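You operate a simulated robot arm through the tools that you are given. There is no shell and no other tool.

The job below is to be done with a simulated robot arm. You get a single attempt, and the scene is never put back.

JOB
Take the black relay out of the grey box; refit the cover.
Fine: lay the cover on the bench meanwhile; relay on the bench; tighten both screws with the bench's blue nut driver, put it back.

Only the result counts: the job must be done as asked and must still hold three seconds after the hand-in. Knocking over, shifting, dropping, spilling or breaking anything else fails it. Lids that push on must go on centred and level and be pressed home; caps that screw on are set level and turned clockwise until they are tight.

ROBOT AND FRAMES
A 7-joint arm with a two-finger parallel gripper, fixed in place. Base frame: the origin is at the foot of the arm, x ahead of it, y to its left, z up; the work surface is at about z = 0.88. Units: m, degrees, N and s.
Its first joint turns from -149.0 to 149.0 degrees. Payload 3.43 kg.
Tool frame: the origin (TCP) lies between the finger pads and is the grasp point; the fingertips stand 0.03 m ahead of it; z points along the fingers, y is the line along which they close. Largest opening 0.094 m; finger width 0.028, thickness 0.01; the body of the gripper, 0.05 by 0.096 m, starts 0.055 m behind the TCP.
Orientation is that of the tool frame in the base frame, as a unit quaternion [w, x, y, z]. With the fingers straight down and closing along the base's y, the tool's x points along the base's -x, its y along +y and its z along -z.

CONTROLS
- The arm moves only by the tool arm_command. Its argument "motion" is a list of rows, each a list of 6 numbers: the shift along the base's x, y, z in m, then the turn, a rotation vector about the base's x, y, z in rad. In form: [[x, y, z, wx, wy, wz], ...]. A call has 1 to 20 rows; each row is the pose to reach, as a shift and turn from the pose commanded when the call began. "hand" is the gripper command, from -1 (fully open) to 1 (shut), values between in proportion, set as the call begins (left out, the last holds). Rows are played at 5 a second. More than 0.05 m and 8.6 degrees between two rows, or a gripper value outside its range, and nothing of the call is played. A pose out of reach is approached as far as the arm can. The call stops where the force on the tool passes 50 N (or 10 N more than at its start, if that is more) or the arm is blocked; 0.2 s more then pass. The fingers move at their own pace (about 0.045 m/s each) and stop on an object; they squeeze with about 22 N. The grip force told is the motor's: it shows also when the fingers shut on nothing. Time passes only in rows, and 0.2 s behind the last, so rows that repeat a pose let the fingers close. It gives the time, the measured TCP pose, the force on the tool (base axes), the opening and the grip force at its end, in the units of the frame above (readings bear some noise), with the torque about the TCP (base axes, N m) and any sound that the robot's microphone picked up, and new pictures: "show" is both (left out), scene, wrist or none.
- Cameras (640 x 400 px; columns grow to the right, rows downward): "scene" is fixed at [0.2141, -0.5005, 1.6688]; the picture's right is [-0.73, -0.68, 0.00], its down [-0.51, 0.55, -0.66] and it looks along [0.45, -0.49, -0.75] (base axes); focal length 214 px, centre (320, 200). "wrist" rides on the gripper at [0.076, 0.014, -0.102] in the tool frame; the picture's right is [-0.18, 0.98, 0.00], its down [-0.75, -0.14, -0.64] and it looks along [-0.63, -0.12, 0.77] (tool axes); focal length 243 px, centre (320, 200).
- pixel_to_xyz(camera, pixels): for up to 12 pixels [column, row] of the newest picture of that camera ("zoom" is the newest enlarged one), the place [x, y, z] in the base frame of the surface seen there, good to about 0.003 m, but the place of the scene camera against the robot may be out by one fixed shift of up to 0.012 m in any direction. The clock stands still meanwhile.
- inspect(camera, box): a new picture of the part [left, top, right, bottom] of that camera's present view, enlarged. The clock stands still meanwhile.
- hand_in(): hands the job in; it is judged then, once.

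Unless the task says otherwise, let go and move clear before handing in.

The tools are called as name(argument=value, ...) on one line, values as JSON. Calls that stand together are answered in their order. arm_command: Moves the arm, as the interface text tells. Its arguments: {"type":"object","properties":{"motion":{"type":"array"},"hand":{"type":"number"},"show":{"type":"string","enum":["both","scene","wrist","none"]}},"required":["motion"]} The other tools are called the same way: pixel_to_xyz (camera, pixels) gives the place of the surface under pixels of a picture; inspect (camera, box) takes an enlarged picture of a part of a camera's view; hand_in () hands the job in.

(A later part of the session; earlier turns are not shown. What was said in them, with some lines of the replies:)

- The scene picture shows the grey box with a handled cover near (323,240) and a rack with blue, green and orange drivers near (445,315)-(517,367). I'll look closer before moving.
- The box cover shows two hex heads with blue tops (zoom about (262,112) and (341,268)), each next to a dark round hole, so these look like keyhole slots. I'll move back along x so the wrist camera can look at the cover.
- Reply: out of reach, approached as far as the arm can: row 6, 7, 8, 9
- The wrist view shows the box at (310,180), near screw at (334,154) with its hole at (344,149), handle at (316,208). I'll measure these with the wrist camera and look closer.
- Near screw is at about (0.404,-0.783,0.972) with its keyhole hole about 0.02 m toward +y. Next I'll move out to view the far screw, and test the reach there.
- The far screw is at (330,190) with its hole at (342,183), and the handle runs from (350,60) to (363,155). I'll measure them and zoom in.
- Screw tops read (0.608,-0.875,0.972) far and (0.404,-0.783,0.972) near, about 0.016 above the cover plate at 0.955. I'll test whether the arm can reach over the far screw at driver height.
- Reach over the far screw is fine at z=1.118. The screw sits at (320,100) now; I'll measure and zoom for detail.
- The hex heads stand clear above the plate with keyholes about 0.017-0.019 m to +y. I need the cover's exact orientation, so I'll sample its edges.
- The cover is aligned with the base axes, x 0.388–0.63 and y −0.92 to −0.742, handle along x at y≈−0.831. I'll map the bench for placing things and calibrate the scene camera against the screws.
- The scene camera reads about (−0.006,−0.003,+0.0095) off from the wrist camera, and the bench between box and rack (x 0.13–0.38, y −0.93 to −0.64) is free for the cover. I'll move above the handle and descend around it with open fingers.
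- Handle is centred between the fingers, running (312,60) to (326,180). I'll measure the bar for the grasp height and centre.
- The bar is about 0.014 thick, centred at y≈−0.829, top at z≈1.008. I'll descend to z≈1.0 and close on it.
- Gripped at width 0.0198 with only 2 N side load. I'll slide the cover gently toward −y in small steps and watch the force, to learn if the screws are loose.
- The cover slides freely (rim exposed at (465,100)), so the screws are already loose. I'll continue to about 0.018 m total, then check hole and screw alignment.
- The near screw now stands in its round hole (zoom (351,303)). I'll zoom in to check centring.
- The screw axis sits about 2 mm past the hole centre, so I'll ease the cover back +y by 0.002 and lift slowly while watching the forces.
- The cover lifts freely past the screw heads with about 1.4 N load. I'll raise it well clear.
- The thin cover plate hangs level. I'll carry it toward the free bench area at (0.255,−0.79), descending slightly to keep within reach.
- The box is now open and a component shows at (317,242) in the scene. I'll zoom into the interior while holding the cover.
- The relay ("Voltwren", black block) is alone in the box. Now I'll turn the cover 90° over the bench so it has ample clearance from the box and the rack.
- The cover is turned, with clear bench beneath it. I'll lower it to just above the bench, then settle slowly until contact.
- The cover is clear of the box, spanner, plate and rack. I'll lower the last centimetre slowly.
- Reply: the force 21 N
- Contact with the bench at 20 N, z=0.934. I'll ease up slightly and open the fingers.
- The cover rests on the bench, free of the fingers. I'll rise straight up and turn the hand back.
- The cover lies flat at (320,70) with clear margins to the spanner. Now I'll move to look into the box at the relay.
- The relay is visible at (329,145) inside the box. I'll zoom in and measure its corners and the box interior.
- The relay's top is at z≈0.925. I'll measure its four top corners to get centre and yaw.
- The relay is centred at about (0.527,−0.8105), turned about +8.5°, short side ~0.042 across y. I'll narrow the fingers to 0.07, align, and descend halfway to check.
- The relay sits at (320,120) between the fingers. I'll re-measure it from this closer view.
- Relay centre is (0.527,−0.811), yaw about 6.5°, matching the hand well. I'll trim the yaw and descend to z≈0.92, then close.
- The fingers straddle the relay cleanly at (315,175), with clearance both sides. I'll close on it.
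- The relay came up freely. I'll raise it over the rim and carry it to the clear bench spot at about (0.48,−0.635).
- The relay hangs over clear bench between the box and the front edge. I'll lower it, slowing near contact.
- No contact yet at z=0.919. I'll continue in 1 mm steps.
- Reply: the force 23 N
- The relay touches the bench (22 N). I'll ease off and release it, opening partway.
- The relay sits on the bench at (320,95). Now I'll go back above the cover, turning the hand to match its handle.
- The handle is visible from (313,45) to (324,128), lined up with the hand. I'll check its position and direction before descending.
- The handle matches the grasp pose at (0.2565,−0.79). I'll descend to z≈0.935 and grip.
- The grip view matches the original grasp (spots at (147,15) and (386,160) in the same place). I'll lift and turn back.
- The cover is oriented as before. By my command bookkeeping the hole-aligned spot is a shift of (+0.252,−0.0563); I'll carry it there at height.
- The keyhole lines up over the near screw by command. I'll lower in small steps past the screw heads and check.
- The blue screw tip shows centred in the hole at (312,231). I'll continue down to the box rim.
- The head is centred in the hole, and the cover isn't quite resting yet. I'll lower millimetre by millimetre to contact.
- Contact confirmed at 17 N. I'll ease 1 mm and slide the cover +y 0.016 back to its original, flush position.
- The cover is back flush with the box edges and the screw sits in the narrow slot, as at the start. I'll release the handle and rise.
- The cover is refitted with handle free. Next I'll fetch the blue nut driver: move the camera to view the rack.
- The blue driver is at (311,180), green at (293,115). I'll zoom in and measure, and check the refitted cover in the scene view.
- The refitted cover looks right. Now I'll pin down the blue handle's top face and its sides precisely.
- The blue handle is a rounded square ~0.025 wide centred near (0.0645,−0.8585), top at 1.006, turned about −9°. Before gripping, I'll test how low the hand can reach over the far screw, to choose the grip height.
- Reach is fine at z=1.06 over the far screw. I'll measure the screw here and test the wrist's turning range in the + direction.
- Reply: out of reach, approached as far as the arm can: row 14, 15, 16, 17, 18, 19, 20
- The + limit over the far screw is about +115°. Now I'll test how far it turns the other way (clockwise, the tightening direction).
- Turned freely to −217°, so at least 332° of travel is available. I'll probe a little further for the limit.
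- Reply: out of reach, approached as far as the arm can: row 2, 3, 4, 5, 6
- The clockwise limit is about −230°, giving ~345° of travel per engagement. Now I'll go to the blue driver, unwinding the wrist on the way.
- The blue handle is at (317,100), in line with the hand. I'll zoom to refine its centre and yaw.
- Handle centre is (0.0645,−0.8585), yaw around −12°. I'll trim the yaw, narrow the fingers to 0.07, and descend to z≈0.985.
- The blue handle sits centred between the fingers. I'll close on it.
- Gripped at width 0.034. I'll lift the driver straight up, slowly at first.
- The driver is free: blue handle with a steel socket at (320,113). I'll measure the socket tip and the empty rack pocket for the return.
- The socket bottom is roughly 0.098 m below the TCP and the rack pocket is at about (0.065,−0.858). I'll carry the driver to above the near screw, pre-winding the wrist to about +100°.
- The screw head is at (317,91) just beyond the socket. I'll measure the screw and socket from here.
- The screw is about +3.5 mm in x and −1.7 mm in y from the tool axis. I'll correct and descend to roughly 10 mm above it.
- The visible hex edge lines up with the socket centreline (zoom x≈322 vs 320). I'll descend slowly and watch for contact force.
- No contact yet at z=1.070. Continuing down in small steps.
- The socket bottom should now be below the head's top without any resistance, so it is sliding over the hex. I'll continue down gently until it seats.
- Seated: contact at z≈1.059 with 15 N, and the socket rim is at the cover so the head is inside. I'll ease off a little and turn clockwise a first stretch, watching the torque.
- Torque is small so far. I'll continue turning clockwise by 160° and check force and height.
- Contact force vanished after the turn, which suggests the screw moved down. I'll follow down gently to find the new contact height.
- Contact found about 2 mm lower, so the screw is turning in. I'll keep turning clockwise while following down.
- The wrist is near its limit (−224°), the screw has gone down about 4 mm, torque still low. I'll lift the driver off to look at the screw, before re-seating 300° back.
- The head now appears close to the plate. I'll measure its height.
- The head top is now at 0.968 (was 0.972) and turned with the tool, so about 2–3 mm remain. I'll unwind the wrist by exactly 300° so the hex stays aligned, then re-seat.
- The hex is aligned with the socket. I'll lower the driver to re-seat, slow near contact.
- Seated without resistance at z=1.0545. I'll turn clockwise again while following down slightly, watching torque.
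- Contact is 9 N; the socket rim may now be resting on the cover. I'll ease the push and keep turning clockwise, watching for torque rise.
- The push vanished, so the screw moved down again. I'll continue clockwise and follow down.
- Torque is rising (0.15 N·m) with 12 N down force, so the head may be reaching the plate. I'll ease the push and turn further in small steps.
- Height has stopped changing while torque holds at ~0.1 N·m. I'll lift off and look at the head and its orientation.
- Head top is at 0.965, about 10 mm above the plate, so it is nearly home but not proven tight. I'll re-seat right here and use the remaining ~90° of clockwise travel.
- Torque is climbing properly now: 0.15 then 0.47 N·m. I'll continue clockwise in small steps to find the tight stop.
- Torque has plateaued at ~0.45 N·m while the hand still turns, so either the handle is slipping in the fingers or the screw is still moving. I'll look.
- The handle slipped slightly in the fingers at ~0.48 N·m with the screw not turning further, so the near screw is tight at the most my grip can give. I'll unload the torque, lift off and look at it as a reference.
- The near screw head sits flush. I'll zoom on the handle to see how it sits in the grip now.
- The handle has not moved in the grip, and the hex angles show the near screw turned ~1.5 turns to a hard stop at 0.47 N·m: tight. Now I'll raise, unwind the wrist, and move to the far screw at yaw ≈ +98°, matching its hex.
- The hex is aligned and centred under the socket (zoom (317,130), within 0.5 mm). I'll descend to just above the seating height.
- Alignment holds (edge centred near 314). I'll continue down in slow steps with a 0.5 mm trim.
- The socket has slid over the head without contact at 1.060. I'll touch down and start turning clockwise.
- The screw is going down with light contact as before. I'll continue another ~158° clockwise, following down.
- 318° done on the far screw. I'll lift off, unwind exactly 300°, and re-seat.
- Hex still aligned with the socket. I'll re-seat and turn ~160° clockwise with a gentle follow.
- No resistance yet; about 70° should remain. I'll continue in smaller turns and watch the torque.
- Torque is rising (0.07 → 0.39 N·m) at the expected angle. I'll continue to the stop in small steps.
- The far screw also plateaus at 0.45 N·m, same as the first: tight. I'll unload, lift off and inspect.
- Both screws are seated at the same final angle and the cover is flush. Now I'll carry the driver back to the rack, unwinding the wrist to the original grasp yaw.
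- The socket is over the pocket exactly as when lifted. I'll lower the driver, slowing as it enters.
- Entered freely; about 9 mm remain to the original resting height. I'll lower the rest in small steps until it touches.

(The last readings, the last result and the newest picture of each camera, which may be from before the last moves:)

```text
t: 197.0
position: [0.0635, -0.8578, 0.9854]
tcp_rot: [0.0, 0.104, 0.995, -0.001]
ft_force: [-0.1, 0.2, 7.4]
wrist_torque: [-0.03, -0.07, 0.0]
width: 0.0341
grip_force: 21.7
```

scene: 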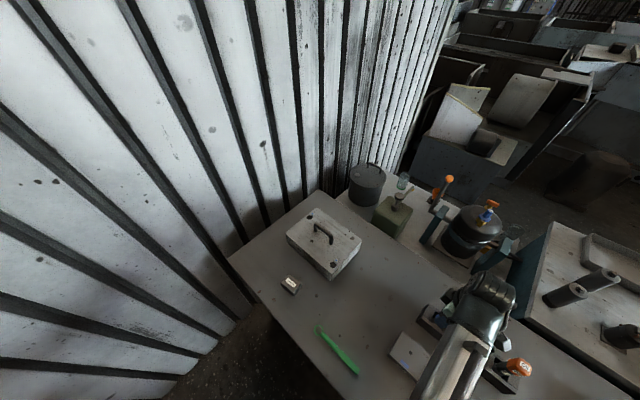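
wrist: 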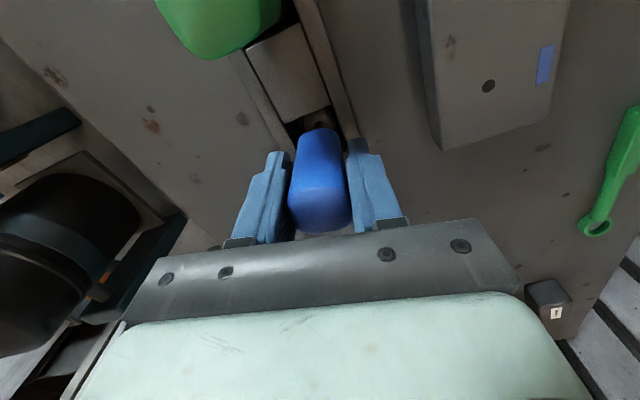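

It touches the pocket floor (7 N). I'll open the fingers partway and rise straight up.

arm_command(motion=[[0, 0, 0.0005, 0, 0, 0], [0, 0, 0.0005, 0, 0, 0], [0, 0, 0.0005, 0, 0, 0], [0, 0, 0.0005, 0, 0, 0], [0, 0, 0.0005, 0, 0, 0]], hand=-0.5, show="wrist")

arm_command(motion=[[0, 0, 0.03, 0, 0, 0], [0, 0, 0.06, 0, 0, 0], [0, 0, 0.1, 0, 0, 0], [0, 0, 0.14, 0, 0, 0], [0, 0, 0.14, 0, 0, 0]])

inspect(camera="wrist", box=[260, 30, 400, 150])

```text
t: 198.2
position: [0.0642, -0.8569, 0.9844]
tcp_rot: [0.0, 0.104, 0.995, 0.0]
ft_force: [0.6, 0.8, 0.7]
wrist_torque: [0.0, -0.01, -0.03]
width: 0.0705
grip_force: 0.0
```

wrist: 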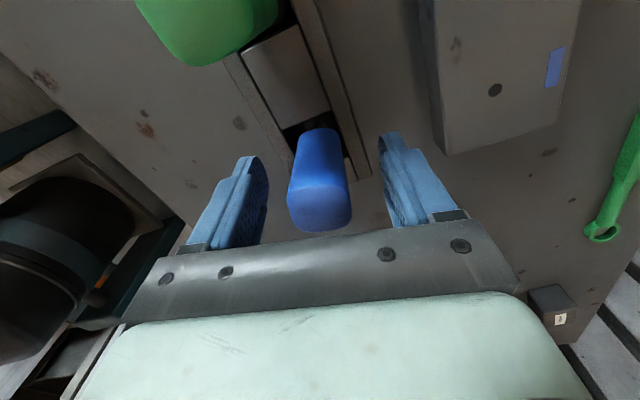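

```text
t: 199.4
position: [0.0653, -0.857, 1.1256]
tcp_rot: [-0.001, 0.105, 0.995, 0.0]
ft_force: [-0.9, -0.5, 0.5]
wrist_torque: [-0.04, 0.02, -0.01]
width: 0.0705
grip_force: 0.1
```

scene: 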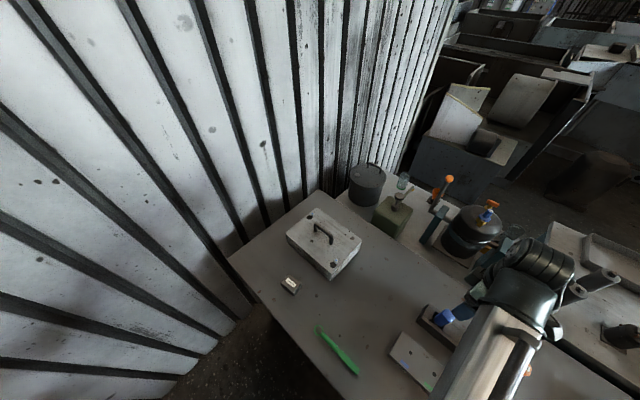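
wrist: 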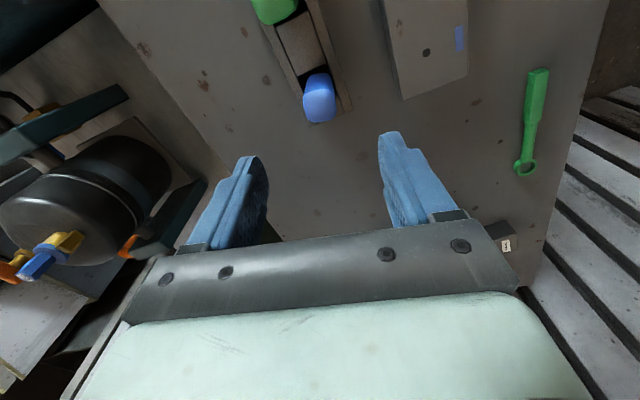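

```text
3.33 times, centred on (330, 90) of wrist
```

zoom: 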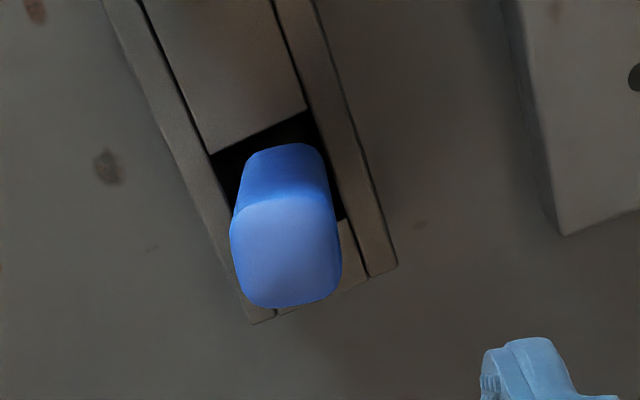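

The driver stands back in its pocket. I'll move the arm toward a clear pose and check both screws, the relay and the rack once more.

arm_command(motion=[[0.04, 0.006, 0, 0, 0, 0.05], [0.08, 0.012, 0, 0, 0, 0.1], [0.12, 0.018, 0, 0, 0, 0.15], [0.16, 0.024, 0, 0, 0, 0.21], [0.2, 0.03, 0, 0, 0, 0.21], [0.235, 0.036, 0.005, 0, 0, 0.21], [0.235, 0.036, 0.005, 0, 0, 0.21]])

inspect(camera="wrist", box=[220, 100, 420, 240])

inspect(camera="scene", box=[400, 295, 540, 390])

inspect(camera="scene", box=[270, 195, 370, 300])

```text
t: 201.0
position: [0.3009, -0.82, 1.1291]
tcp_rot: [-0.001, 0.0, 1.0, 0.0]
ft_force: [-0.2, 0.3, 0.2]
wrist_torque: [0.0, -0.02, -0.02]
width: 0.0705
grip_force: 0.1
```

scene: 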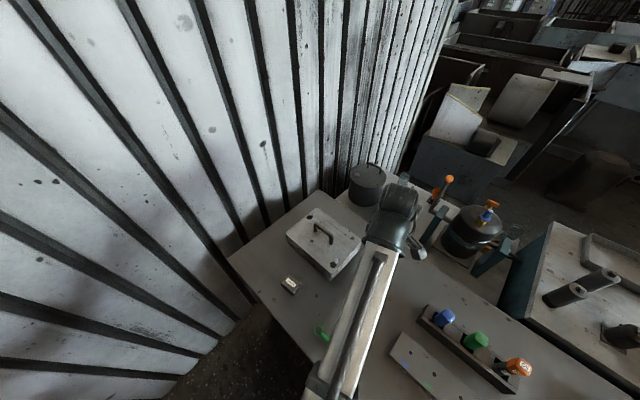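
wrist: 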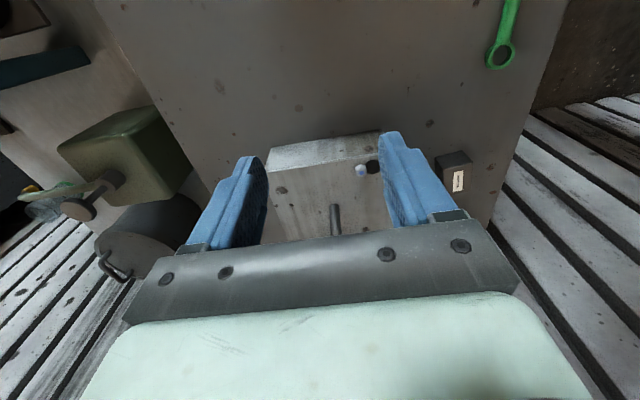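

```text
2.86 times, centred on (320, 170) of wrist
```

zoom: 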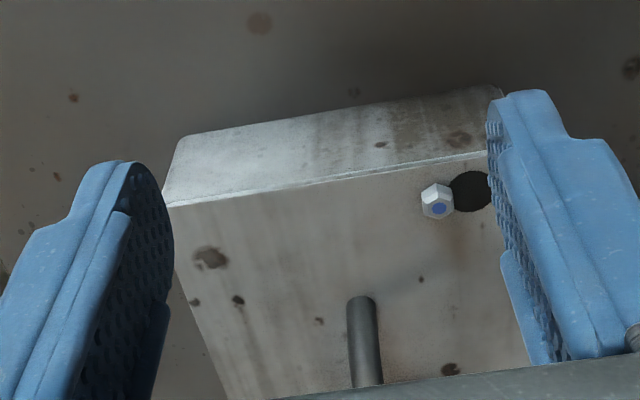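

```text
4.21 times, centred on (470, 342) of scene
```

zoom: 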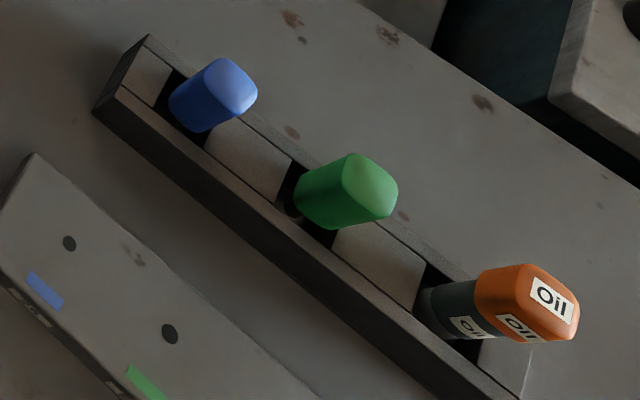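

```text
3.81 times, centred on (320, 248) of scene
```

zoom: 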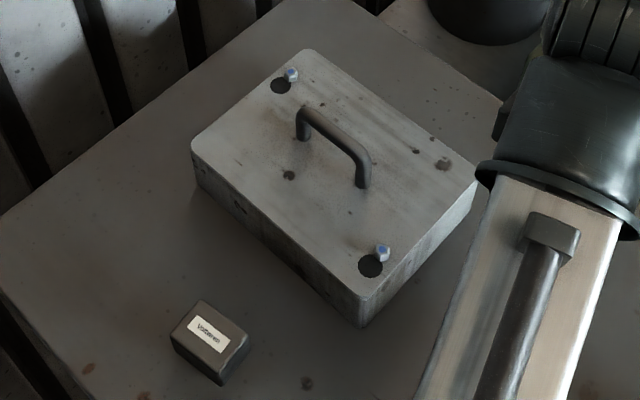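

Everything checks out: cover flush with both heads down at the narrow slot ends, relay standing on the bench at zoom (210,342), blue driver back in its pocket, and the hand is clear. I'll hand in.

hand_in()

```text
The job is handed in.
```

The job is handed in. The black relay is out of the grey box and on the bench, and the cover is refitted with both screws tightened. I haven't seen a verdict on it.

- **Cover:** the screws were already loose, so the cover slid off its keyhole slots without the driver. It lay on the bench while I took the relay out, then went back flush with the box edges.
- **Relay:** the block labelled "Voltwren" was the only part in the box. It now sits on the bench beside the box.
- **Screws:** I turned each one clockwise about one and a half turns with the blue nut driver. Both stopped turning at the same angle, at about 0.45 N·m, and the driver then slipped instead of turning them further. No other reading shows a screw is fully tight, so I took that as the limit.
- **Driver:** it is back in its rack pocket, and the hand was clear before I handed in.

In the last pictures nothing else on the bench looked moved.
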